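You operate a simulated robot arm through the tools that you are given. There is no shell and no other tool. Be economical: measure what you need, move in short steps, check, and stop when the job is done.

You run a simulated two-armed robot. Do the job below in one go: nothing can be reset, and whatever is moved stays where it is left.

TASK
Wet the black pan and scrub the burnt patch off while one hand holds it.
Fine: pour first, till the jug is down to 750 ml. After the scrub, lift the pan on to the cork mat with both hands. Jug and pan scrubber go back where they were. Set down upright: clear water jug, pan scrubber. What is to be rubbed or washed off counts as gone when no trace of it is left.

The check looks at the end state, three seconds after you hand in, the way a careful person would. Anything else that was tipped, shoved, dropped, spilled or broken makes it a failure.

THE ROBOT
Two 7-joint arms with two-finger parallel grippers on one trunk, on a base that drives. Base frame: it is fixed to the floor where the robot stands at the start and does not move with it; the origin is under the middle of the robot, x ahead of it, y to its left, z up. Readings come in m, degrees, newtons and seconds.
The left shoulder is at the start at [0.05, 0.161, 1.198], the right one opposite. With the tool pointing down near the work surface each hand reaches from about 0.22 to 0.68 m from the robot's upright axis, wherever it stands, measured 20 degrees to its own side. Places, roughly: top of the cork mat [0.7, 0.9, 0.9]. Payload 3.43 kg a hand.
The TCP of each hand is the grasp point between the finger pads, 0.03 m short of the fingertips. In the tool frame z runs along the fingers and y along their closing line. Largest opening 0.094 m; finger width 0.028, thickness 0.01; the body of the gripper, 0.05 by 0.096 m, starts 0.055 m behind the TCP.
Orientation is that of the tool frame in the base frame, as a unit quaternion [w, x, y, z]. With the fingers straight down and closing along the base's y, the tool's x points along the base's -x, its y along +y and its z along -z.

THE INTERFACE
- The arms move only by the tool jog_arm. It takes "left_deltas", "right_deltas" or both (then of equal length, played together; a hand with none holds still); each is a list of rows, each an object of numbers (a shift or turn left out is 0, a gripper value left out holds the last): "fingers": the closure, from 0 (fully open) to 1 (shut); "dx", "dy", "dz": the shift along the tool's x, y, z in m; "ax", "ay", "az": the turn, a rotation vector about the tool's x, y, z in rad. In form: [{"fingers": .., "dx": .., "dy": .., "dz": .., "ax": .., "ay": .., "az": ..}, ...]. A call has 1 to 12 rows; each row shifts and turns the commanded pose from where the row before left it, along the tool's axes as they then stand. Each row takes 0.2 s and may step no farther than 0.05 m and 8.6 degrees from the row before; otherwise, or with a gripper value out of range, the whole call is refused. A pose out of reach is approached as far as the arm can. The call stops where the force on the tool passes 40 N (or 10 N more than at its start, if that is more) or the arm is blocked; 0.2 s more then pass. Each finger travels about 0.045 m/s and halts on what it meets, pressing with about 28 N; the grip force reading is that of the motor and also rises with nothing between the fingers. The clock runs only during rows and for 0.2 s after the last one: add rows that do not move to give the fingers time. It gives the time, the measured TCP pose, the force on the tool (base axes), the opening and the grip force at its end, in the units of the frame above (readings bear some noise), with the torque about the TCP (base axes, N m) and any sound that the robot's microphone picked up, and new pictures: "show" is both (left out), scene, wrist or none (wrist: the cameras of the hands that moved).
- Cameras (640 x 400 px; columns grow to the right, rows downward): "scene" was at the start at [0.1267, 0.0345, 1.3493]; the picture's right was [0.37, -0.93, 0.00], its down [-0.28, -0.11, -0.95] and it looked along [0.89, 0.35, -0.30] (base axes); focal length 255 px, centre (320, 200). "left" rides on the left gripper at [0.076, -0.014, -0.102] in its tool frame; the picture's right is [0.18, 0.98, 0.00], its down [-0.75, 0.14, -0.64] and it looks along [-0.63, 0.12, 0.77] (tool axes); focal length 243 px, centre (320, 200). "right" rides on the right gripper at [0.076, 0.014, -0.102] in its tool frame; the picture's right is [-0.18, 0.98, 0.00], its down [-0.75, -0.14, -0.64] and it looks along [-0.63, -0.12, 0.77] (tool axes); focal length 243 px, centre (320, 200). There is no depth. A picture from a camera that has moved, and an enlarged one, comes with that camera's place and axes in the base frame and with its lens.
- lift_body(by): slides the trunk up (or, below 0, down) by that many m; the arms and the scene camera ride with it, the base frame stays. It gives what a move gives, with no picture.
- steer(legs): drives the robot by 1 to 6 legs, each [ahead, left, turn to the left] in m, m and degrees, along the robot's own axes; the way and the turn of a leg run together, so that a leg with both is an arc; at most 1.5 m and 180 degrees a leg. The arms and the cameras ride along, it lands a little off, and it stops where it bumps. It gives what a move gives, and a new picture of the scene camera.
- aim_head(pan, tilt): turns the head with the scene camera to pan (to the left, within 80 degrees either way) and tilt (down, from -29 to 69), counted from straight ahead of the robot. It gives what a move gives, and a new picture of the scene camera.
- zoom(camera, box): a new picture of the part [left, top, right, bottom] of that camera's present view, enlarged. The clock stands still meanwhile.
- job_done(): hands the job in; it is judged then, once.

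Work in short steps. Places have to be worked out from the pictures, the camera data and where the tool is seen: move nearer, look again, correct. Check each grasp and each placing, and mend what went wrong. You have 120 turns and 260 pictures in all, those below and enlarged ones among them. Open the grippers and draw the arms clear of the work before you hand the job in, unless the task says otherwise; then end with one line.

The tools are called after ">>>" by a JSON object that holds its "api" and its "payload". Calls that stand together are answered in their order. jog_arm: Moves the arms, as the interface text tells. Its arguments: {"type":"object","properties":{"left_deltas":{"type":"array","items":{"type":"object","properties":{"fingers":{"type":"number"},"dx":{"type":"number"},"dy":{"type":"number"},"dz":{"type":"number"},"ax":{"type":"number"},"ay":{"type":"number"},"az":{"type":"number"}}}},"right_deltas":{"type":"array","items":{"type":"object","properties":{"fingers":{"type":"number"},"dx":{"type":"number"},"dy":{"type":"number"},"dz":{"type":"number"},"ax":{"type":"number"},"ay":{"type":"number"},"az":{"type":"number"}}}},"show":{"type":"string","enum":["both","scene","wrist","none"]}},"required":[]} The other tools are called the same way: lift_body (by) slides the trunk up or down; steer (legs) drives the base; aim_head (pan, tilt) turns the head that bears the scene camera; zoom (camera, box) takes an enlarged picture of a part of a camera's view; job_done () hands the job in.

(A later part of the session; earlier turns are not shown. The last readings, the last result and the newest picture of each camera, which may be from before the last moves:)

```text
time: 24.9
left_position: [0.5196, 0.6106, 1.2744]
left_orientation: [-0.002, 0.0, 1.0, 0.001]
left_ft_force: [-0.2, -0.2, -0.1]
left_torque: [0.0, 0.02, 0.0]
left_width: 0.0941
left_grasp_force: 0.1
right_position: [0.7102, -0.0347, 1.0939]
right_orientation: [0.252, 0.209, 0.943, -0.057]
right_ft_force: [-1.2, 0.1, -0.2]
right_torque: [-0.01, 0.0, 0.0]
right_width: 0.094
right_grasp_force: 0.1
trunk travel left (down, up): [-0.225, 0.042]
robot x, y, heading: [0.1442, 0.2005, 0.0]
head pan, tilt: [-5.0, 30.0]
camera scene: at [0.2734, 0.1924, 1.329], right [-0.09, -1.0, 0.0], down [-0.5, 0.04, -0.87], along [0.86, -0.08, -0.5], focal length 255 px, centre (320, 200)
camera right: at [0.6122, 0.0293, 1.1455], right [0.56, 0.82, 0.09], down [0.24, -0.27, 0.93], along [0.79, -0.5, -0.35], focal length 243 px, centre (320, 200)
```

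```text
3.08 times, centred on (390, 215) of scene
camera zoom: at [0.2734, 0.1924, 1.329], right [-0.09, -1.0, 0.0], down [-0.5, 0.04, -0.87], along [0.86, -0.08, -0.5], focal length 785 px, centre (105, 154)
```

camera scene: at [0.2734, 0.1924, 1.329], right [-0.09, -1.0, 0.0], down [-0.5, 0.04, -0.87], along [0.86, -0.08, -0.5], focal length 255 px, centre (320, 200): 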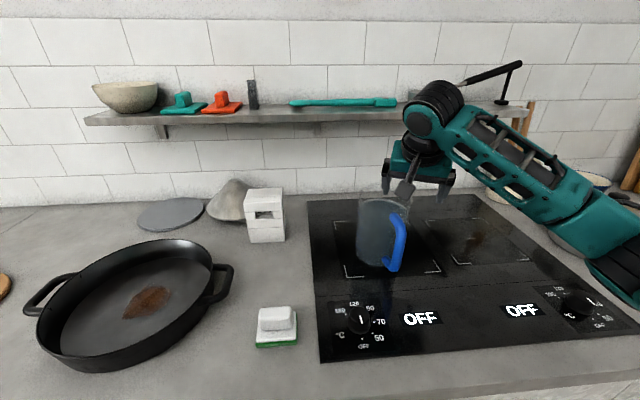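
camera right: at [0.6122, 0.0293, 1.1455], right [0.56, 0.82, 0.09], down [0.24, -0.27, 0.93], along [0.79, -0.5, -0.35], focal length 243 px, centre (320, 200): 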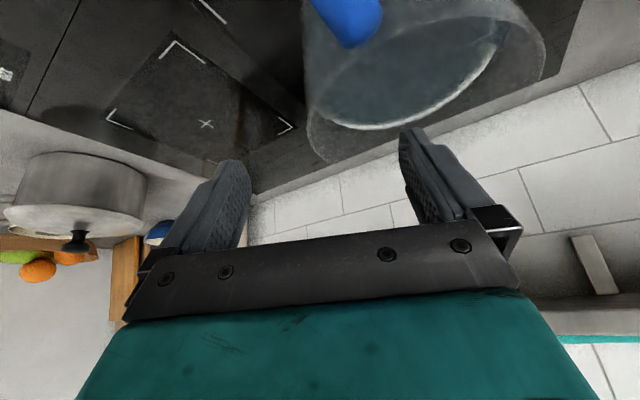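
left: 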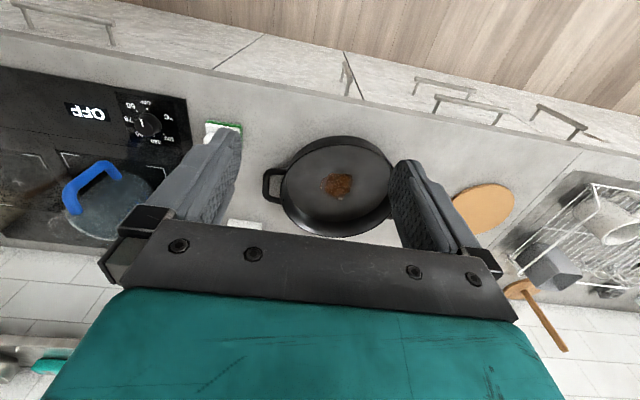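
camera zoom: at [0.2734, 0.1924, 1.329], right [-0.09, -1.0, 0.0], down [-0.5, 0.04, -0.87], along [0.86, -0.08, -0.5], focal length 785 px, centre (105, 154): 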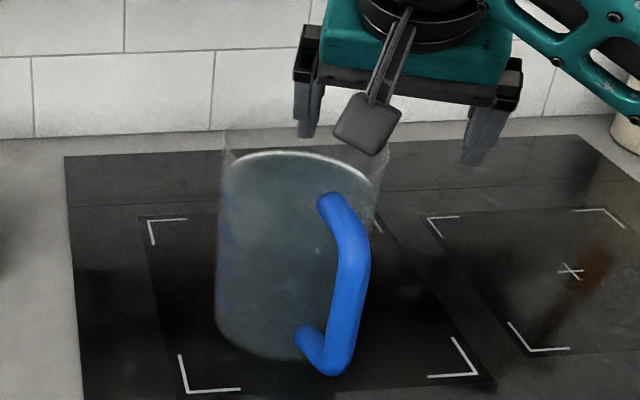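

Geometry looks consistent and the wrist camera clears the handle. I descend the remaining 4.9 cm.

>>> {"api": "jog_arm", "payload": {"right_deltas": [{"dx": 0.008, "dz": 0.0139}, {"dx": 0.008, "dz": 0.0139}, {"dx": 0.0085, "dz": 0.0147}, {}]}}

>>> {"api": "zoom", "payload": {"camera": "scene", "box": [340, 150, 440, 280]}}

>>> {"api": "zoom", "payload": {"camera": "right", "box": [200, 0, 520, 260]}}

```text
time: 25.9
left_position: [0.5203, 0.6104, 1.2755]
left_orientation: [-0.001, 0.0, 1.0, 0.0]
left_ft_force: [0.1, -0.2, -1.4]
left_torque: [0.05, 0.02, 0.01]
left_width: 0.0938
left_grasp_force: 0.0
right_position: [0.7112, -0.0337, 1.0455]
right_orientation: [0.252, 0.209, 0.943, -0.057]
right_ft_force: [-0.4, -0.8, -0.3]
right_torque: [-0.02, 0.0, 0.0]
right_width: 0.094
right_grasp_force: 0.1
trunk travel left (down, up): [-0.225, 0.042]
robot x, y, heading: [0.1431, 0.1985, 0.2]
head pan, tilt: [-5.0, 30.0]
camera scene: at [0.2734, 0.1923, 1.329], right [-0.09, -1.0, 0.0], down [-0.5, 0.04, -0.87], along [0.86, -0.08, -0.5], focal length 255 px, centre (320, 200)
camera right: at [0.6125, 0.0295, 1.0966], right [0.56, 0.82, 0.09], down [0.24, -0.27, 0.93], along [0.79, -0.5, -0.35], focal length 243 px, centre (320, 200)
```

scene: 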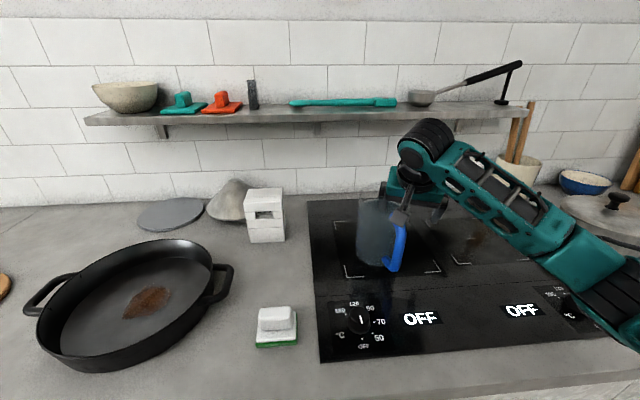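
right: 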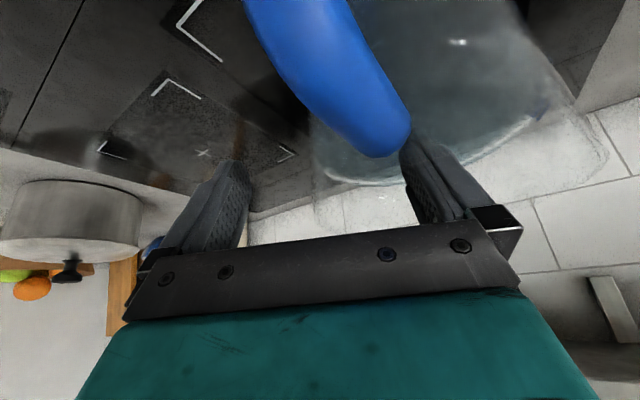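

```text
3.08 times, centred on (390, 215) of scene
camera zoom: at [0.2734, 0.1923, 1.329], right [-0.09, -1.0, 0.0], down [-0.5, 0.04, -0.87], along [0.86, -0.08, -0.5], focal length 785 px, centre (105, 154)
```

zoom: 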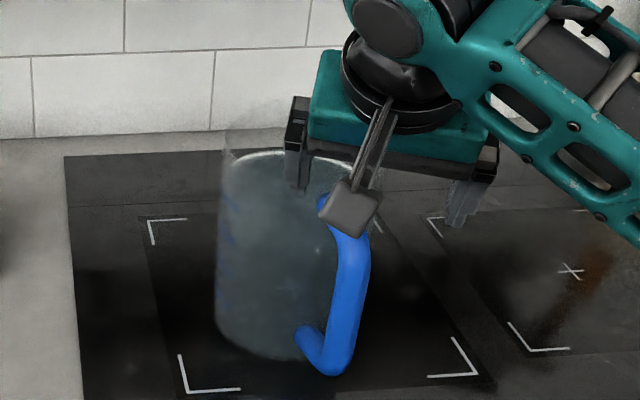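

```text
1.54 times, centred on (360, 130) of right
camera zoom: at [0.6125, 0.0295, 1.0966], right [0.56, 0.82, 0.09], down [0.24, -0.27, 0.93], along [0.79, -0.5, -0.35], focal length 373 px, centre (258, 308)
```

zoom: 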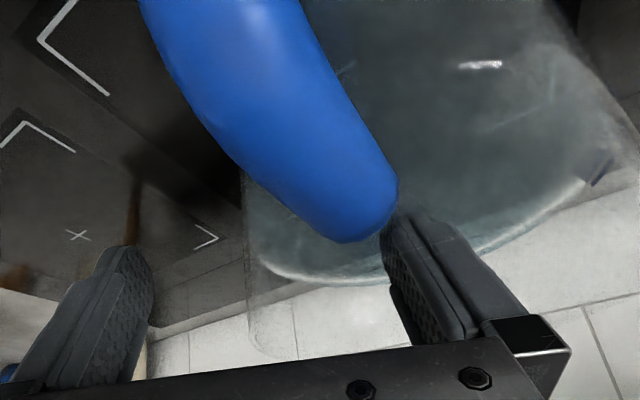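

The silhouette ray confirms the wall sits at the TCP, with one finger inside and one outside. I close the gripper.

>>> {"api": "jog_arm", "payload": {"right_deltas": [{"fingers": 1}, {}, {}, {}, {}, {}, {}, {}, {}]}}

>>> {"api": "zoom", "payload": {"camera": "scene", "box": [340, 150, 440, 280]}}

```text
time: 27.9
left_position: [0.5209, 0.6118, 1.2745]
left_orientation: [0.0, -0.001, 1.0, 0.0]
left_ft_force: [0.3, 0.0, -0.9]
left_torque: [0.03, 0.03, 0.0]
left_width: 0.0942
left_grasp_force: 0.0
right_position: [0.7109, -0.034, 1.0464]
right_orientation: [0.252, 0.209, 0.943, -0.057]
right_ft_force: [0.6, 3.0, 2.6]
right_torque: [0.01, 0.14, -0.03]
right_width: 0.0167
right_grasp_force: 27.9
trunk travel left (down, up): [-0.225, 0.042]
robot x, y, heading: [0.1453, 0.2018, -0.1]
head pan, tilt: [-5.0, 30.0]
camera scene: at [0.2734, 0.1927, 1.329], right [-0.09, -1.0, 0.0], down [-0.5, 0.04, -0.87], along [0.86, -0.08, -0.5], focal length 255 px, centre (320, 200)
camera right: at [0.6125, 0.0298, 1.0969], right [0.56, 0.82, 0.09], down [0.24, -0.27, 0.93], along [0.79, -0.5, -0.35], focal length 243 px, centre (320, 200)
```

scene: 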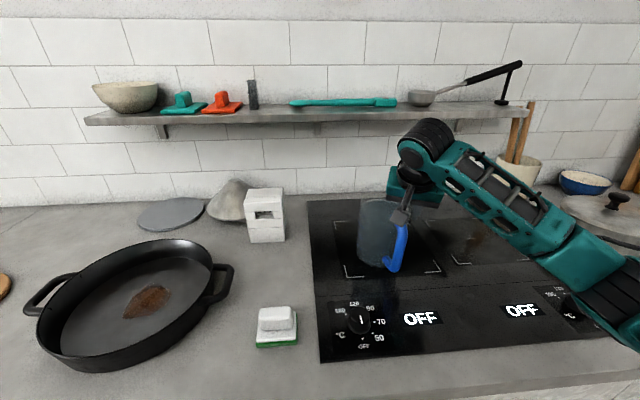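
right: 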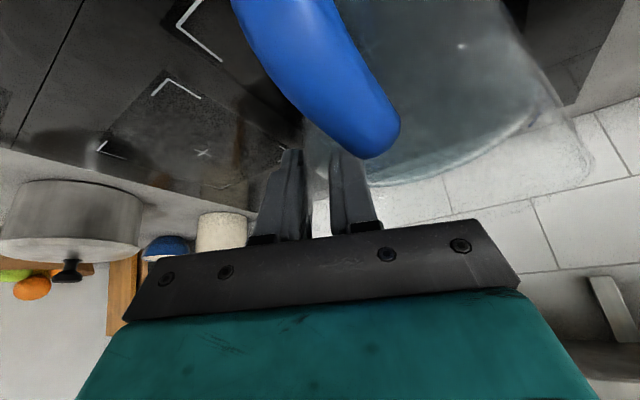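

```text
3.08 times, centred on (390, 215) of scene
camera zoom: at [0.2734, 0.1927, 1.329], right [-0.09, -1.0, 0.0], down [-0.5, 0.04, -0.87], along [0.86, -0.08, -0.5], focal length 785 px, centre (105, 154)
```

zoom: 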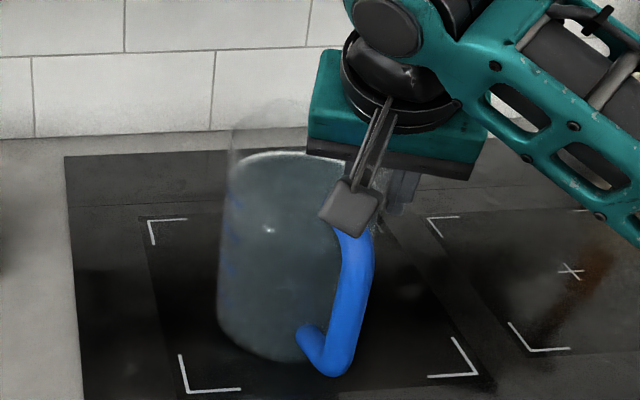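

Wall gripped at 28 N. I lift 2 cm and check whether the jug comes up level.

>>> {"api": "jog_arm", "payload": {"right_deltas": [{"dx": -0.0025, "dz": -0.0043}, {"dx": -0.0025, "dz": -0.0043}, {"dx": -0.005, "dz": -0.0087}, {}]}}

>>> {"api": "zoom", "payload": {"camera": "scene", "box": [340, 150, 440, 280]}}

```text
time: 28.9
left_position: [0.5193, 0.61, 1.2749]
left_orientation: [-0.001, -0.001, 1.0, 0.001]
left_ft_force: [0.6, -0.1, -1.3]
left_torque: [-0.03, 0.03, -0.02]
left_width: 0.0939
left_grasp_force: 0.0
right_position: [0.7117, -0.0334, 1.0654]
right_orientation: [0.249, 0.211, 0.943, -0.057]
right_ft_force: [-0.3, 0.4, -11.0]
right_torque: [-0.39, 0.04, 0.0]
right_width: 0.0129
right_grasp_force: 27.9
trunk travel left (down, up): [-0.225, 0.042]
robot x, y, heading: [0.1412, 0.1986, -0.3]
head pan, tilt: [-5.0, 30.0]
camera scene: at [0.2746, 0.192, 1.3288], right [-0.09, -1.0, 0.0], down [-0.5, 0.04, -0.87], along [0.86, -0.08, -0.5], focal length 255 px, centre (320, 200)
camera right: at [0.613, 0.0291, 1.1159], right [0.56, 0.82, 0.09], down [0.25, -0.27, 0.93], along [0.79, -0.5, -0.35], focal length 243 px, centre (320, 200)
```

scene: 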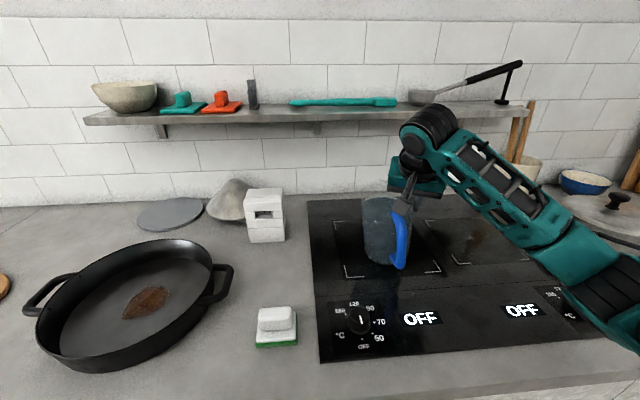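
right: 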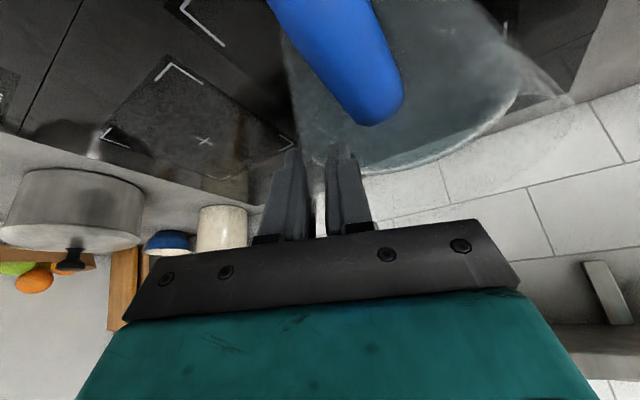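

```text
3.08 times, centred on (390, 215) of scene
camera zoom: at [0.2746, 0.192, 1.3288], right [-0.09, -1.0, 0.0], down [-0.5, 0.04, -0.87], along [0.86, -0.08, -0.5], focal length 785 px, centre (105, 154)
```

zoom: 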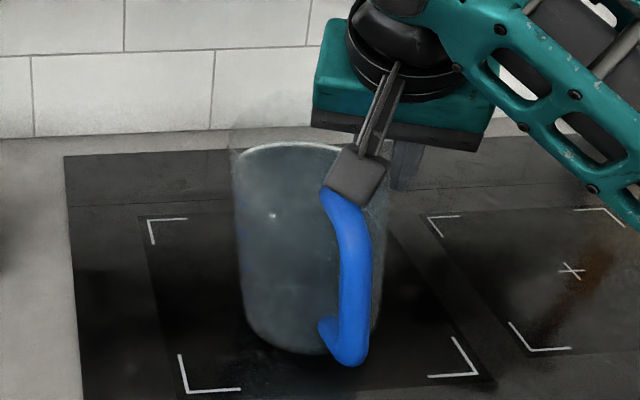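

The jug leans toward +y and is still part-supported. I lift another 1.5 cm to see whether the pads seat and hold.

>>> {"api": "jog_arm", "payload": {"right_deltas": [{"dx": -0.0037, "dz": -0.0065}, {"dx": -0.0037, "dz": -0.0065}, {}, {}], "show": "none"}}

>>> {"api": "zoom", "payload": {"camera": "scene", "box": [340, 150, 440, 280]}}

```text
time: 29.9
left_position: [0.5207, 0.6093, 1.2756]
left_orientation: [-0.002, -0.001, 1.0, 0.001]
left_ft_force: [0.6, 0.1, -0.1]
left_torque: [0.01, -0.01, 0.01]
left_width: 0.0943
left_grasp_force: 0.1
right_position: [0.7114, -0.034, 1.0806]
right_orientation: [0.251, 0.21, 0.943, -0.058]
right_ft_force: [0.3, 0.4, -11.5]
right_torque: [-0.4, 0.04, -0.01]
right_width: 0.0129
right_grasp_force: 28.0
trunk travel left (down, up): [-0.225, 0.042]
robot x, y, heading: [0.1437, 0.1977, 0.0]
head pan, tilt: [-5.0, 30.0]
```

```text
3.08 times, centred on (390, 215) of scene
camera zoom: at [0.2746, 0.1919, 1.3288], right [-0.09, -1.0, 0.0], down [-0.5, 0.04, -0.87], along [0.86, -0.08, -0.5], focal length 785 px, centre (105, 154)
```

zoom: 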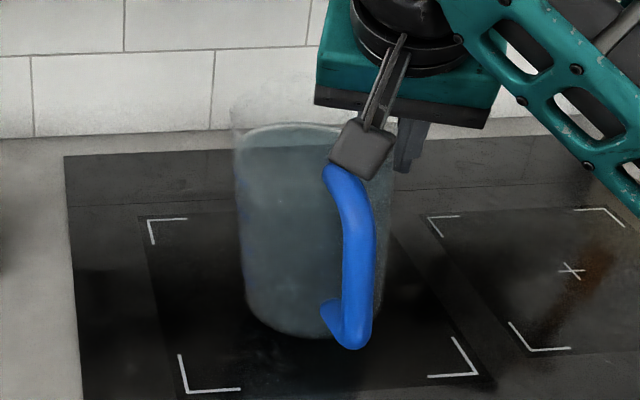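

The jug now hangs free, 11.4 N with about 7° roll and steady torque. I raise it, level the roll, and draw it back toward the robot while tucking the left arm.

>>> {"api": "jog_arm", "payload": {"right_deltas": [{"dx": -0.01, "dz": -0.0173}, {"dx": -0.01, "dz": -0.0173}, {"dx": -0.01, "dz": -0.0173}, {"dx": -0.01, "dz": -0.0173}, {"ax": -0.052, "az": 0.03}, {"ax": -0.052, "az": 0.03}, {}], "left_deltas": [{"dx": 0.03}, {"dx": 0.03}, {"dx": 0.03}, {"dx": 0.03}, {}, {}, {}], "show": "scene"}}

>>> {"api": "zoom", "payload": {"camera": "scene", "box": [330, 100, 450, 260]}}

```text
time: 31.6
left_position: [0.4009, 0.6088, 1.2736]
left_orientation: [-0.002, 0.0, 1.0, 0.002]
left_ft_force: [0.2, 0.6, 0.4]
left_torque: [-0.04, -0.06, -0.04]
left_width: 0.0941
left_grasp_force: 0.0
right_position: [0.7133, -0.0355, 1.1598]
right_orientation: [0.263, 0.225, 0.938, 0.001]
right_ft_force: [0.6, -0.1, -11.4]
right_torque: [-0.46, 0.1, 0.01]
right_width: 0.0128
right_grasp_force: 28.1
trunk travel left (down, up): [-0.225, 0.042]
robot x, y, heading: [0.1479, 0.1973, -0.1]
head pan, tilt: [-5.0, 30.0]
camera scene: at [0.2748, 0.1919, 1.3288], right [-0.09, -1.0, 0.0], down [-0.5, 0.04, -0.87], along [0.86, -0.08, -0.5], focal length 255 px, centre (320, 200)
```

scene: 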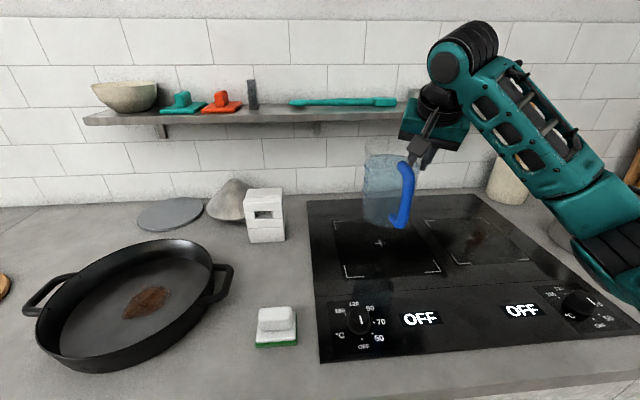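

```text
2.50 times, centred on (390, 180) of scene
camera zoom: at [0.2748, 0.1919, 1.3288], right [-0.09, -1.0, 0.0], down [-0.5, 0.04, -0.87], along [0.86, -0.08, -0.5], focal length 638 px, centre (145, 250)
```

zoom: 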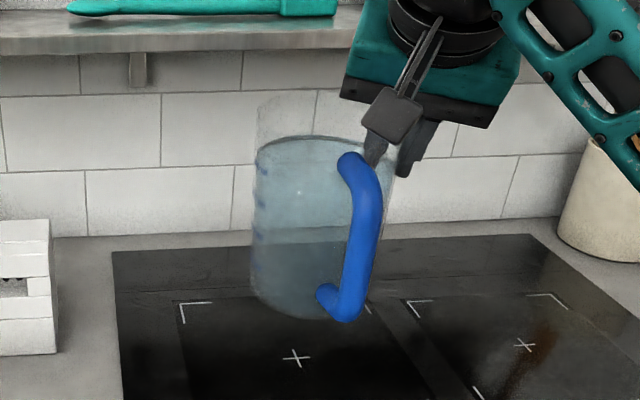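

The jug is level and the grip steady. I pull it back 18 cm and drive left to bring it in front of the pan.

>>> {"api": "jog_arm", "payload": {"right_deltas": [{"dx": 0.0228, "dy": -0.01265, "dz": -0.0148}, {"dx": 0.0228, "dy": -0.01265, "dz": -0.0148}, {"dx": 0.0228, "dy": -0.01265, "dz": -0.0148}, {"dx": 0.0228, "dy": -0.01265, "dz": -0.0148}, {"dx": 0.0228, "dy": -0.01265, "dz": -0.0148}, {"dx": 0.0228, "dy": -0.01265, "dz": -0.0148}, {}], "show": "none"}}

>>> {"api": "steer", "payload": {"legs": [[0, 0.48, 0]]}}

```text
time: 33.1
left_position: [0.3995, 0.6082, 1.2741]
left_orientation: [-0.001, -0.002, 1.0, 0.0]
left_ft_force: [1.2, -0.2, 1.2]
left_torque: [0.0, -0.01, -0.01]
left_width: 0.094
left_grasp_force: 0.2
right_position: [0.5309, -0.0346, 1.1621]
right_orientation: [0.263, 0.224, 0.938, 0.0]
right_ft_force: [0.1, -0.7, -10.7]
right_torque: [-0.51, 0.11, -0.04]
right_width: 0.0122
right_grasp_force: 27.9
trunk travel left (down, up): [-0.225, 0.042]
robot x, y, heading: [0.1432, 0.1997, -0.0]
head pan, tilt: [-5.0, 30.0]
```

```text
time: 38.0
left_position: [0.4019, 1.0921, 1.2746]
left_orientation: [-0.002, 0.001, 1.0, 0.0]
left_ft_force: [0.2, 0.1, -0.2]
left_torque: [-0.01, 0.03, -0.01]
left_width: 0.0942
left_grasp_force: 0.0
right_position: [0.5297, 0.4469, 1.1583]
right_orientation: [0.259, 0.225, 0.939, -0.004]
right_ft_force: [0.0, 0.9, -10.9]
right_torque: [-0.5, 0.15, 0.03]
right_width: 0.012
right_grasp_force: 27.6
trunk travel left (down, up): [-0.225, 0.042]
robot x, y, heading: [0.1444, 0.683, -0.6]
head pan, tilt: [-5.0, 30.0]
stopped in leg 1: the robot was blocked; the commanded pose is now the measured one
camera scene: at [0.2743, 0.6752, 1.3288], right [-0.09, -1.0, 0.0], down [-0.5, 0.05, -0.87], along [0.86, -0.08, -0.5], focal length 255 px, centre (320, 200)
```

scene: 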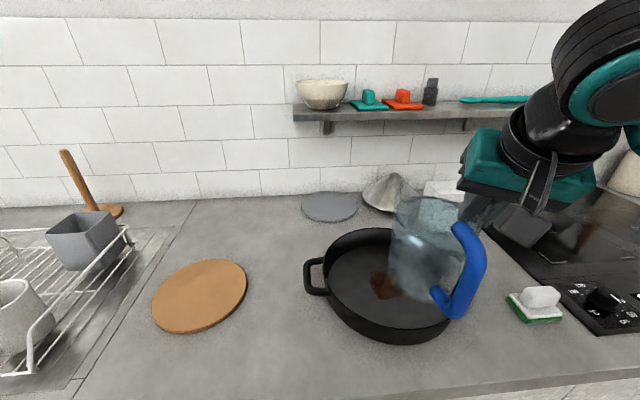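

It arrived with the jug intact. I zoom on the jug to read the level and attitude.

>>> {"api": "zoom", "payload": {"camera": "scene", "box": [360, 170, 510, 330]}}

>>> {"api": "zoom", "payload": {"camera": "right", "box": [120, 0, 560, 260]}}

```text
2.50 times, centred on (435, 250) of scene
camera zoom: at [0.2743, 0.6752, 1.3288], right [-0.09, -1.0, 0.0], down [-0.5, 0.05, -0.87], along [0.86, -0.08, -0.5], focal length 638 px, centre (32, 75)
```

zoom: 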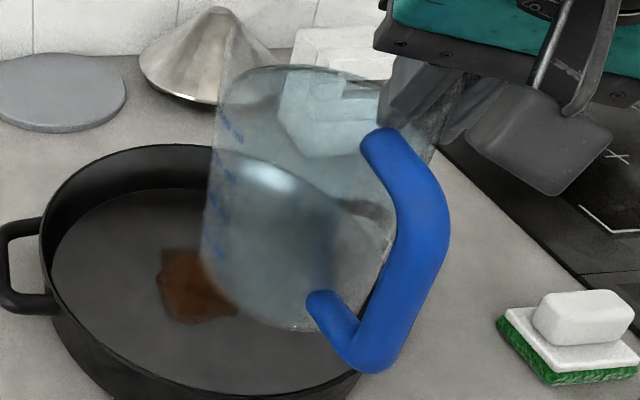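

```text
1.45 times, centred on (340, 130) of right
camera zoom: at [0.4288, 0.5055, 1.2114], right [0.56, 0.81, 0.2], down [0.2, -0.36, 0.91], along [0.8, -0.47, -0.37], focal length 353 px, centre (291, 302)
```

zoom: 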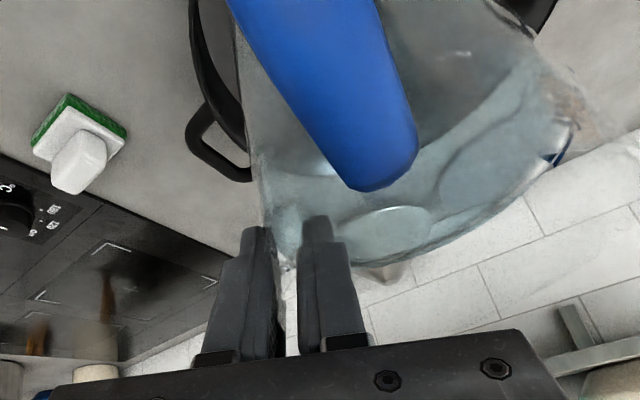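

The spout is above the near half of the pan, whose centre and burnt patch are at about (0.635, 0.505). I tilt forward 24°, still below the spill angle of about 31°, and check that the jug follows.

>>> {"api": "jog_arm", "payload": {"right_deltas": [{"ax": 0.0589, "ay": 0.1257, "az": -0.0174}, {"ax": 0.0589, "ay": 0.1257, "az": -0.0174}, {"ax": 0.0589, "ay": 0.1257, "az": -0.0174}, {}], "show": "scene"}}

>>> {"api": "zoom", "payload": {"camera": "scene", "box": [340, 150, 520, 350]}}

```text
time: 39.0
left_position: [0.4029, 1.0921, 1.2744]
left_orientation: [-0.002, 0.001, 1.0, 0.0]
left_ft_force: [0.5, 1.8, 0.1]
left_torque: [-0.04, -0.04, 0.01]
left_width: 0.094
left_grasp_force: 0.0
right_position: [0.5305, 0.4475, 1.1608]
right_orientation: [0.06, 0.22, 0.973, -0.049]
right_ft_force: [-0.7, -0.9, -11.3]
right_torque: [-0.55, -0.11, 0.03]
right_width: 0.008
right_grasp_force: 27.6
trunk travel left (down, up): [-0.225, 0.042]
robot x, y, heading: [0.1444, 0.6775, -0.3]
head pan, tilt: [-5.0, 30.0]
camera scene: at [0.2741, 0.6751, 1.3289], right [-0.09, -1.0, 0.0], down [-0.5, 0.05, -0.87], along [0.86, -0.08, -0.5], focal length 255 px, centre (320, 200)
```

scene: 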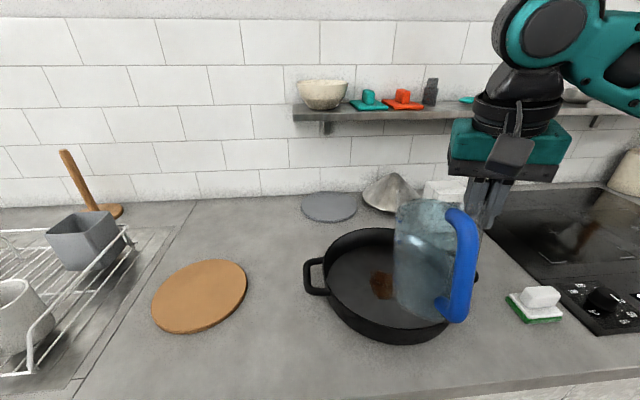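

```text
2.00 times, centred on (430, 250) of scene
camera zoom: at [0.2741, 0.6751, 1.3289], right [-0.09, -1.0, 0.0], down [-0.5, 0.05, -0.87], along [0.86, -0.08, -0.5], focal length 510 px, centre (100, 100)
```

zoom: 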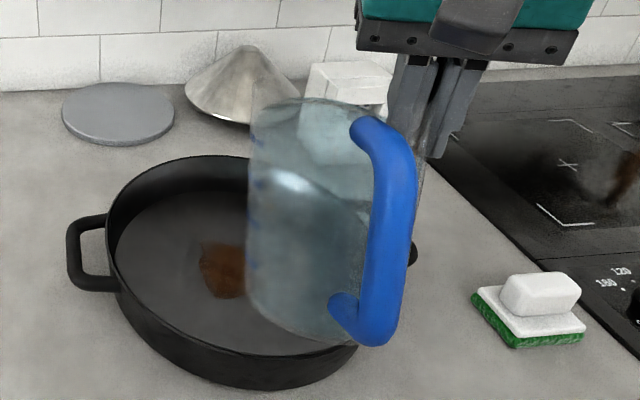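

It follows without slip. I lower 4 cm, tilt to about 32° and wait to see the first flow.

>>> {"api": "jog_arm", "payload": {"right_deltas": [{"dx": 0.0028, "dy": 0.0014, "dz": 0.0198}, {"dx": 0.0028, "dy": 0.0014, "dz": 0.0198}, {"ax": 0.0589, "ay": 0.1257, "az": -0.0174}, {}, {}, {}], "show": "scene"}}

>>> {"api": "zoom", "payload": {"camera": "scene", "box": [340, 150, 520, 350]}}

```text
time: 40.4
left_position: [0.4027, 1.0922, 1.2755]
left_orientation: [-0.002, 0.002, 1.0, 0.0]
left_ft_force: [-0.4, -0.5, 0.5]
left_torque: [0.02, 0.0, 0.02]
left_width: 0.0938
left_grasp_force: 0.0
right_position: [0.5309, 0.4474, 1.1196]
right_orientation: [-0.007, 0.216, 0.974, -0.063]
right_ft_force: [-0.2, 0.4, -11.1]
right_torque: [-0.52, -0.23, 0.01]
right_width: 0.0083
right_grasp_force: 28.2
trunk travel left (down, up): [-0.225, 0.042]
robot x, y, heading: [0.146, 0.6832, -0.4]
head pan, tilt: [-5.0, 30.0]
camera scene: at [0.2742, 0.6752, 1.3289], right [-0.09, -1.0, 0.0], down [-0.5, 0.05, -0.87], along [0.86, -0.08, -0.5], focal length 255 px, centre (320, 200)
```

scene: 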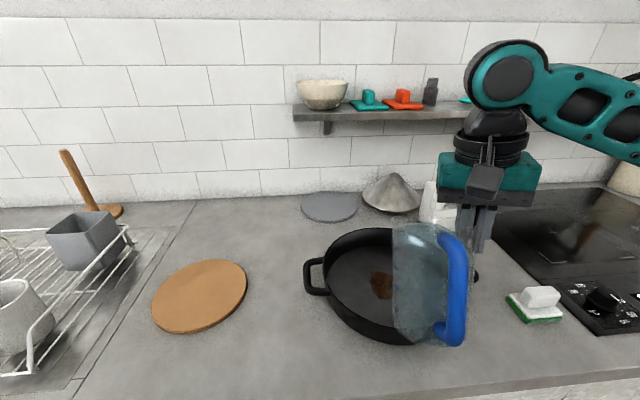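

```text
2.00 times, centred on (430, 250) of scene
camera zoom: at [0.2742, 0.6752, 1.3289], right [-0.09, -1.0, 0.0], down [-0.5, 0.05, -0.87], along [0.86, -0.08, -0.5], focal length 510 px, centre (100, 100)
```

zoom: 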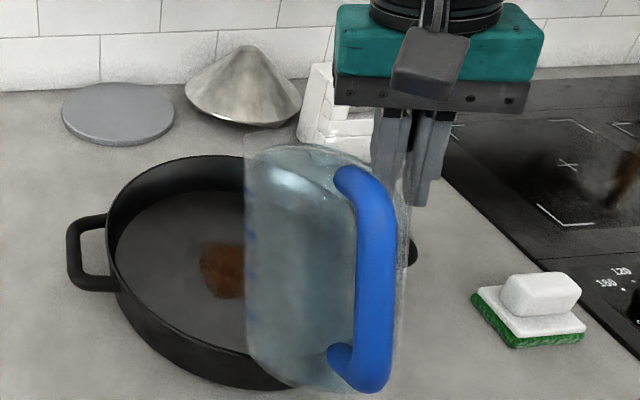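

No flow yet. I raise 2 cm for clearance over the pan rim and tilt another 4°.

>>> {"api": "jog_arm", "payload": {"right_deltas": [{"dy": -0.0025, "dz": -0.0198}, {"ax": 0.0295, "ay": 0.0629, "az": -0.0087}, {}, {}, {}, {}], "show": "none"}}

>>> {"api": "zoom", "payload": {"camera": "scene", "box": [340, 150, 520, 350]}}

>>> {"api": "zoom", "payload": {"camera": "right", "box": [120, 0, 640, 300]}}

```text
time: 41.8
left_position: [0.4017, 1.0917, 1.2751]
left_orientation: [-0.002, 0.002, 1.0, 0.001]
left_ft_force: [-0.4, -0.2, -0.1]
left_torque: [-0.04, 0.03, 0.0]
left_width: 0.094
left_grasp_force: 0.3
right_position: [0.53, 0.4466, 1.1405]
right_orientation: [-0.041, 0.213, 0.974, -0.07]
right_ft_force: [0.5, 0.7, -11.6]
right_torque: [-0.51, -0.3, -0.04]
right_width: 0.0084
right_grasp_force: 27.7
trunk travel left (down, up): [-0.225, 0.042]
robot x, y, heading: [0.145, 0.6823, -0.0]
head pan, tilt: [-5.0, 30.0]
```

```text
2.00 times, centred on (430, 250) of scene
camera zoom: at [0.2742, 0.6752, 1.3288], right [-0.09, -1.0, 0.0], down [-0.5, 0.05, -0.87], along [0.86, -0.08, -0.5], focal length 510 px, centre (100, 100)
```

zoom: 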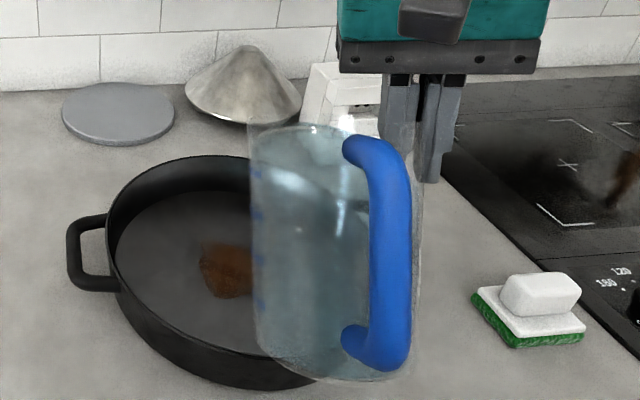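

```text
1.23 times, centred on (380, 150) of right
camera zoom: at [0.4797, 0.5052, 1.2428], right [0.57, 0.81, -0.16], down [0.7, -0.37, 0.62], along [0.44, -0.46, -0.77], focal length 299 px, centre (246, 262)
```

zoom: 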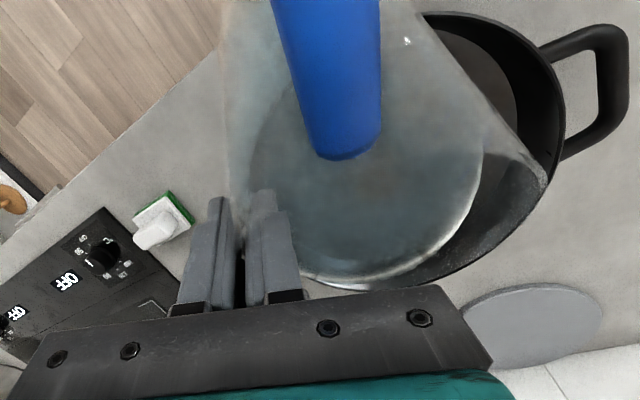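

I take a tighter zoom of the rim to find the spout and the waterline.

>>> {"api": "zoom", "payload": {"camera": "right", "box": [310, 80, 610, 260]}}

>>> {"api": "zoom", "payload": {"camera": "scene", "box": [395, 195, 475, 255]}}

```text
2.13 times, centred on (460, 170) of right
camera zoom: at [0.4797, 0.5052, 1.2428], right [0.57, 0.81, -0.16], down [0.7, -0.37, 0.62], along [0.44, -0.46, -0.77], focal length 518 px, centre (21, 264)
```

zoom: 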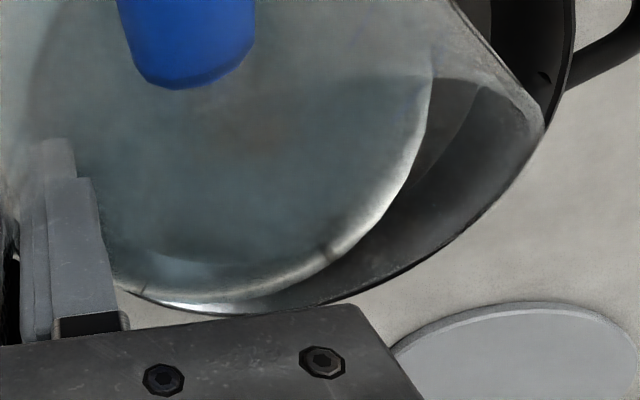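

```text
6.67 times, centred on (435, 225) of scene
camera zoom: at [0.2742, 0.6752, 1.3288], right [-0.09, -1.0, 0.0], down [-0.5, 0.05, -0.87], along [0.86, -0.08, -0.5], focal length 1702 px, centre (-447, 33)
```

zoom: 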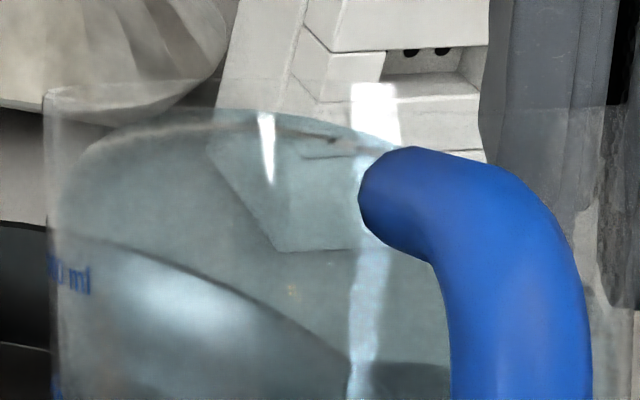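

Either way any outflow lands in the pan. I tilt on in 4° steps and watch the weight and stream.

>>> {"api": "jog_arm", "payload": {"right_deltas": [{"ax": 0.0295, "ay": 0.0629, "az": -0.0087}, {}, {}, {}, {}, {}], "show": "none"}}

>>> {"api": "zoom", "payload": {"camera": "scene", "box": [340, 150, 520, 350]}}

>>> {"api": "zoom", "payload": {"camera": "right", "box": [220, 0, 640, 260]}}

```text
time: 43.2
left_position: [0.4027, 1.0921, 1.2739]
left_orientation: [-0.002, 0.002, 1.0, 0.001]
left_ft_force: [-0.1, -0.3, -0.5]
left_torque: [0.03, -0.04, -0.01]
left_width: 0.0941
left_grasp_force: 0.0
right_position: [0.5304, 0.4469, 1.1406]
right_orientation: [-0.076, 0.21, 0.972, -0.079]
right_ft_force: [0.1, -0.2, -11.0]
right_torque: [-0.53, -0.32, -0.02]
right_width: 0.008
right_grasp_force: 28.1
trunk travel left (down, up): [-0.225, 0.042]
robot x, y, heading: [0.1458, 0.6874, -0.6]
head pan, tilt: [-5.0, 30.0]
```

```text
2.00 times, centred on (430, 250) of scene
camera zoom: at [0.2741, 0.6752, 1.3289], right [-0.09, -1.0, 0.0], down [-0.5, 0.05, -0.87], along [0.86, -0.08, -0.5], focal length 510 px, centre (100, 100)
```

zoom: 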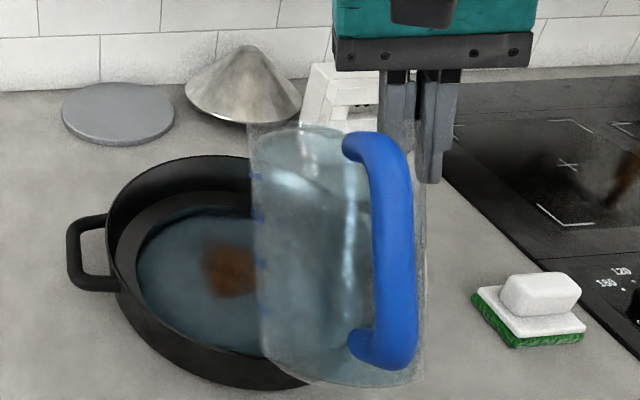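

```text
1.52 times, centred on (430, 130) of right
camera zoom: at [0.4869, 0.5053, 1.246], right [0.56, 0.81, -0.2], down [0.74, -0.37, 0.57], along [0.38, -0.46, -0.8], focal length 370 px, centre (152, 307)
```

zoom: 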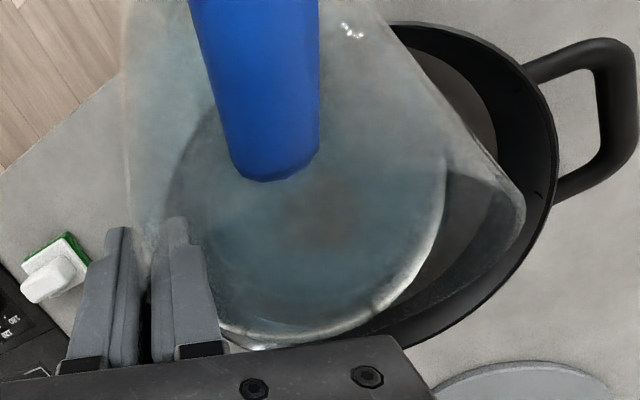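

Water is now in the pan, so pouring started near 40°. I tilt 8° more in two steps with waits and read the weight.

>>> {"api": "jog_arm", "payload": {"right_deltas": [{"ax": 0.0295, "ay": 0.0629, "az": -0.0087}, {}, {}, {}, {}, {}, {"ax": 0.0295, "ay": 0.0629, "az": -0.0087}, {}, {}, {}, {}, {}], "show": "none"}}

>>> {"api": "jog_arm", "payload": {"right_deltas": [{}, {}, {}, {}], "show": "none"}}

>>> {"api": "zoom", "payload": {"camera": "scene", "box": [340, 150, 520, 350]}}

```text
time: 45.8
left_position: [0.4017, 1.0918, 1.2739]
left_orientation: [-0.001, 0.002, 1.0, 0.001]
left_ft_force: [-0.6, -0.4, 0.1]
left_torque: [0.03, 0.03, 0.02]
left_width: 0.0942
left_grasp_force: 0.2
right_position: [0.5298, 0.4476, 1.1396]
right_orientation: [-0.143, 0.204, 0.964, -0.093]
right_ft_force: [0.0, -0.5, -9.8]
right_torque: [-0.5, -0.4, -0.02]
right_width: 0.0079
right_grasp_force: 28.1
trunk travel left (down, up): [-0.225, 0.042]
robot x, y, heading: [0.1435, 0.6852, -0.4]
head pan, tilt: [-5.0, 30.0]
```

```text
time: 46.8
left_position: [0.4022, 1.0911, 1.2748]
left_orientation: [-0.002, 0.002, 1.0, 0.002]
left_ft_force: [-0.4, 0.0, 0.3]
left_torque: [0.0, 0.0, 0.01]
left_width: 0.0941
left_grasp_force: 0.0
right_position: [0.5305, 0.4475, 1.1401]
right_orientation: [-0.143, 0.204, 0.964, -0.093]
right_ft_force: [-0.4, 0.3, -11.0]
right_torque: [-0.49, -0.39, -0.02]
right_width: 0.008
right_grasp_force: 28.0
trunk travel left (down, up): [-0.225, 0.042]
robot x, y, heading: [0.1433, 0.6825, -0.2]
head pan, tilt: [-5.0, 30.0]
```

```text
2.00 times, centred on (430, 250) of scene
camera zoom: at [0.2741, 0.6753, 1.3289], right [-0.09, -1.0, 0.0], down [-0.5, 0.05, -0.87], along [0.86, -0.08, -0.5], focal length 510 px, centre (100, 100)
```

zoom: 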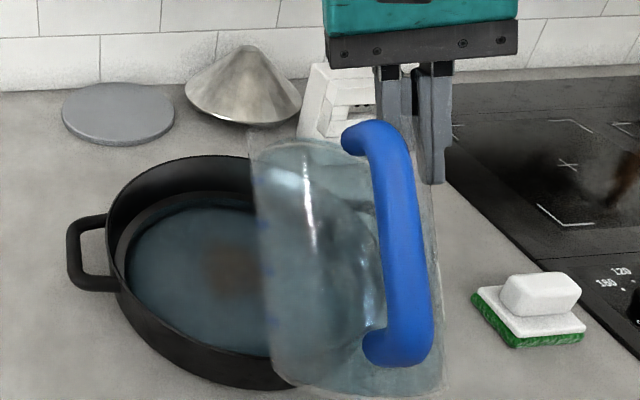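

The weight noise is too coarse, so I tilt back upright to read the level against the marks.

>>> {"api": "jog_arm", "payload": {"right_deltas": [{"ax": -0.0589, "ay": -0.1257, "az": 0.0174}, {"ax": -0.0589, "ay": -0.1257, "az": 0.0174}, {"ax": -0.0589, "ay": -0.1257, "az": 0.0174}, {"ax": -0.0589, "ay": -0.1257, "az": 0.0174}, {"ax": -0.0589, "ay": -0.1257, "az": 0.0174}, {"ax": -0.0589, "ay": -0.1257, "az": 0.0174}, {}, {}], "show": "none"}}

>>> {"api": "zoom", "payload": {"camera": "scene", "box": [390, 170, 500, 300]}}

>>> {"api": "zoom", "payload": {"camera": "right", "box": [220, 0, 640, 260]}}

```text
time: 48.6
left_position: [0.4027, 1.0916, 1.2754]
left_orientation: [-0.002, 0.002, 1.0, 0.0]
left_ft_force: [0.2, 0.4, 0.0]
left_torque: [0.02, -0.03, -0.01]
left_width: 0.0941
left_grasp_force: 0.1
right_position: [0.5304, 0.4472, 1.1392]
right_orientation: [0.262, 0.226, 0.938, -0.002]
right_ft_force: [0.0, 0.2, -10.1]
right_torque: [-0.46, 0.23, -0.01]
right_width: 0.0085
right_grasp_force: 27.6
trunk travel left (down, up): [-0.225, 0.042]
robot x, y, heading: [0.1449, 0.6825, -0.4]
head pan, tilt: [-5.0, 30.0]
```

```text
3.08 times, centred on (445, 235) of scene
camera zoom: at [0.2741, 0.6752, 1.3289], right [-0.09, -1.0, 0.0], down [-0.5, 0.05, -0.87], along [0.86, -0.08, -0.5], focal length 785 px, centre (-65, 92)
```

zoom: 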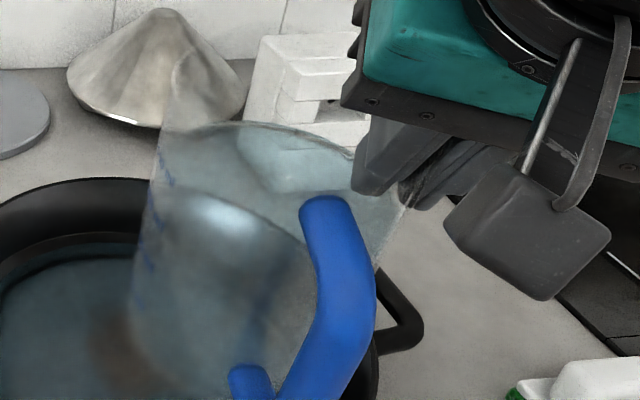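

```text
1.52 times, centred on (430, 130) of right
camera zoom: at [0.4289, 0.5055, 1.1921], right [0.56, 0.8, 0.2], down [0.2, -0.37, 0.91], along [0.81, -0.47, -0.37], focal length 370 px, centre (152, 307)
```

zoom: 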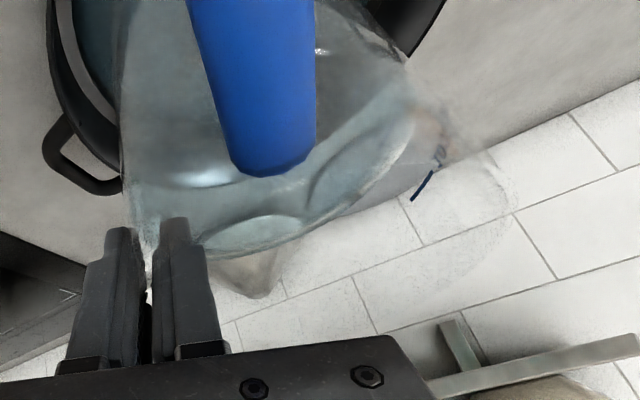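

I zoom tighter on the graduation marks.

>>> {"api": "zoom", "payload": {"camera": "scene", "box": [405, 185, 445, 275]}}

>>> {"api": "zoom", "payload": {"camera": "scene", "box": [408, 195, 468, 235]}}

```text
4.44 times, centred on (425, 230) of scene
camera zoom: at [0.2741, 0.6752, 1.3289], right [-0.09, -1.0, 0.0], down [-0.5, 0.05, -0.87], along [0.86, -0.08, -0.5], focal length 1134 px, centre (-147, 67)
```

zoom: 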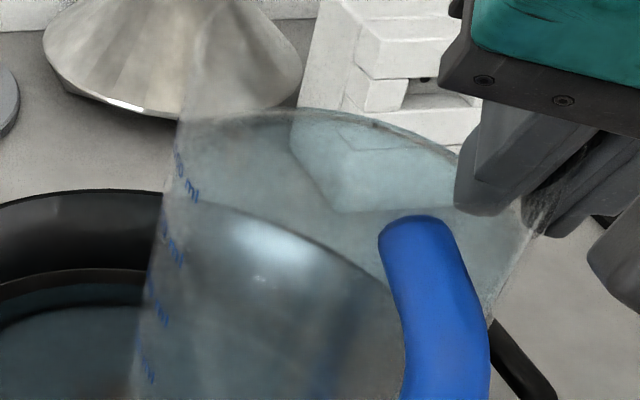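

```text
10.00 times, centred on (438, 215) of scene
camera zoom: at [0.2741, 0.6752, 1.3289], right [-0.09, -1.0, 0.0], down [-0.5, 0.05, -0.87], along [0.86, -0.08, -0.5], focal length 2553 px, centre (-860, 50)
```

zoom: 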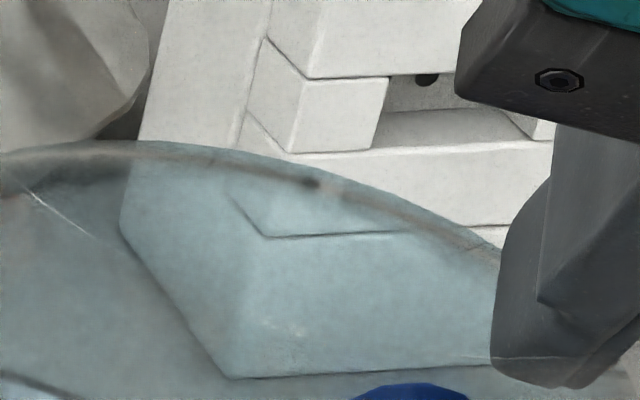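

I want a horizontal view of the marks, so I bring the left wrist camera to the jug's +y side.

>>> {"api": "jog_arm", "payload": {"left_deltas": [{"dx": -0.0165, "dy": -0.0347, "dz": 0.0178}, {"dx": -0.0165, "dy": -0.0347, "dz": 0.0178}, {"dx": -0.0165, "dy": -0.0347, "dz": 0.0178}, {"dx": -0.0165, "dy": -0.0347, "dz": 0.0178}, {"dx": -0.0165, "dy": -0.0347, "dz": 0.0178}, {"dx": -0.0165, "dy": -0.0347, "dz": 0.0178}, {"dx": -0.0165, "dy": -0.0347, "dz": 0.0178}, {"dx": -0.0165, "dy": -0.0347, "dz": 0.0178}, {"dx": -0.0165, "dy": -0.0347, "dz": 0.0178}, {}], "show": "none"}}

>>> {"api": "jog_arm", "payload": {"left_deltas": [{"az": 0.1428}, {"az": 0.1428}, {"az": 0.1428}, {"az": 0.1428}, {"az": 0.1428}, {"az": 0.1428}, {"az": 0.1428}, {"az": 0.1428}, {"az": 0.1428}, {"az": 0.1428}, {"az": 0.1428}], "show": "none"}}

>>> {"api": "jog_arm", "payload": {"left_deltas": [{"ay": -0.1454}, {"ay": -0.1454}, {"ay": -0.1454}, {"ay": -0.1454}, {"ay": -0.1454}, {"ay": -0.1454}, {}], "show": "both"}}

```text
time: 50.8
left_position: [0.5487, 0.7838, 1.1147]
left_orientation: [0.0, 0.001, 1.0, 0.0]
left_ft_force: [0.2, 0.2, 0.7]
left_torque: [0.01, -0.04, 0.01]
left_width: 0.0941
left_grasp_force: 0.1
left hand out of reach, approached as far as the arm can: row 9
right_position: [0.5291, 0.4478, 1.1405]
right_orientation: [0.261, 0.225, 0.939, -0.002]
right_ft_force: [0.0, -0.1, -10.9]
right_torque: [-0.47, 0.2, 0.0]
right_width: 0.0085
right_grasp_force: 27.3
trunk travel left (down, up): [-0.225, 0.042]
robot x, y, heading: [0.1428, 0.6805, -0.2]
head pan, tilt: [-5.0, 30.0]
```

```text
time: 53.2
left_position: [0.5483, 0.7844, 1.1155]
left_orientation: [-0.001, 0.71, 0.705, 0.0]
left_ft_force: [-0.1, 0.0, -0.1]
left_torque: [0.01, -0.01, 0.03]
left_width: 0.0943
left_grasp_force: 0.1
right_position: [0.5304, 0.4475, 1.1394]
right_orientation: [0.26, 0.225, 0.939, -0.001]
right_ft_force: [-0.2, 0.1, -11.0]
right_torque: [-0.48, 0.21, 0.0]
right_width: 0.0087
right_grasp_force: 27.8
trunk travel left (down, up): [-0.225, 0.042]
robot x, y, heading: [0.1429, 0.6842, -0.2]
head pan, tilt: [-5.0, 30.0]
```

```text
time: 54.8
left_position: [0.5476, 0.7846, 1.1138]
left_orientation: [0.297, 0.642, 0.64, -0.299]
left_ft_force: [-0.3, -0.9, 0.1]
left_torque: [-0.04, -0.01, -0.01]
left_width: 0.0937
left_grasp_force: 0.0
right_position: [0.5301, 0.447, 1.1409]
right_orientation: [0.261, 0.226, 0.939, -0.002]
right_ft_force: [0.0, -0.2, -10.9]
right_torque: [-0.45, 0.19, -0.02]
right_width: 0.0083
right_grasp_force: 28.0
trunk travel left (down, up): [-0.225, 0.042]
robot x, y, heading: [0.1429, 0.6797, -0.3]
head pan, tilt: [-5.0, 30.0]
camera scene: at [0.2742, 0.6751, 1.3289], right [-0.09, -1.0, 0.0], down [-0.5, 0.05, -0.87], along [0.86, -0.08, -0.5], focal length 255 px, centre (320, 200)
camera left: at [0.534, 0.9107, 1.1219], right [0.98, 0.11, -0.14], down [0.14, 0.01, 0.99], along [0.11, -0.99, -0.01], focal length 243 px, centre (320, 200)
```

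scene: 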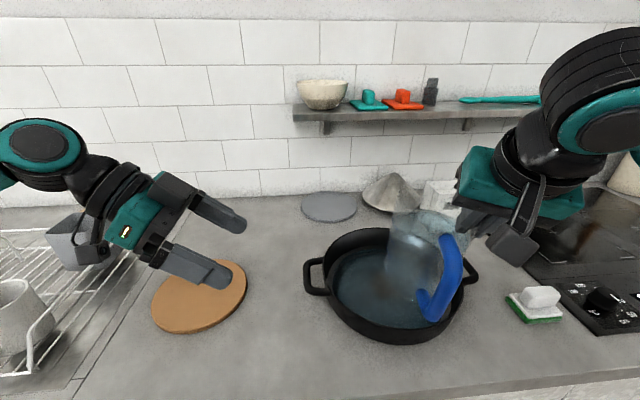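
left: 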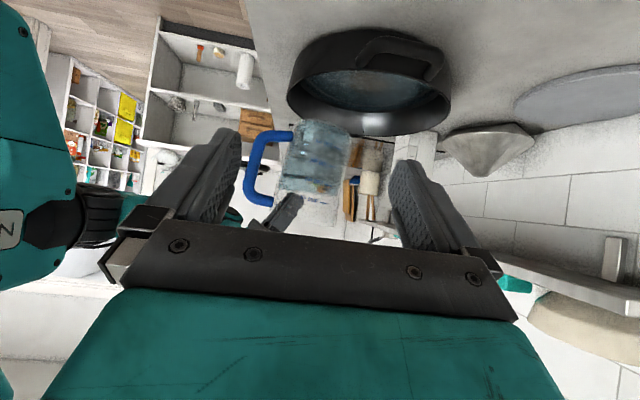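

The left camera sees the marks side-on, so I zoom there.

>>> {"api": "zoom", "payload": {"camera": "left", "box": [240, 105, 370, 215]}}

```text
3.64 times, centred on (305, 160) of left
camera zoom: at [0.534, 0.9107, 1.1219], right [0.98, 0.11, -0.14], down [0.14, 0.01, 0.99], along [0.11, -0.99, -0.01], focal length 882 px, centre (374, 346)
```

zoom: 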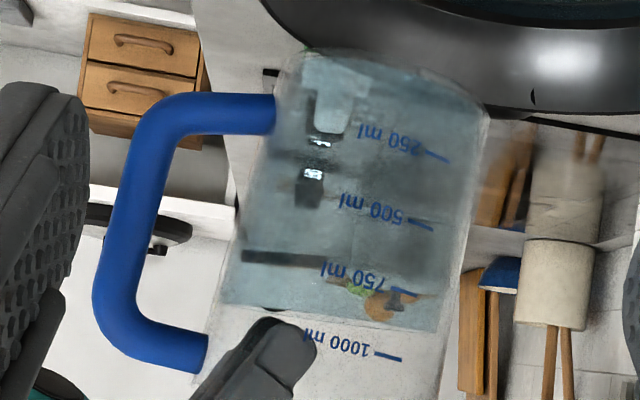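

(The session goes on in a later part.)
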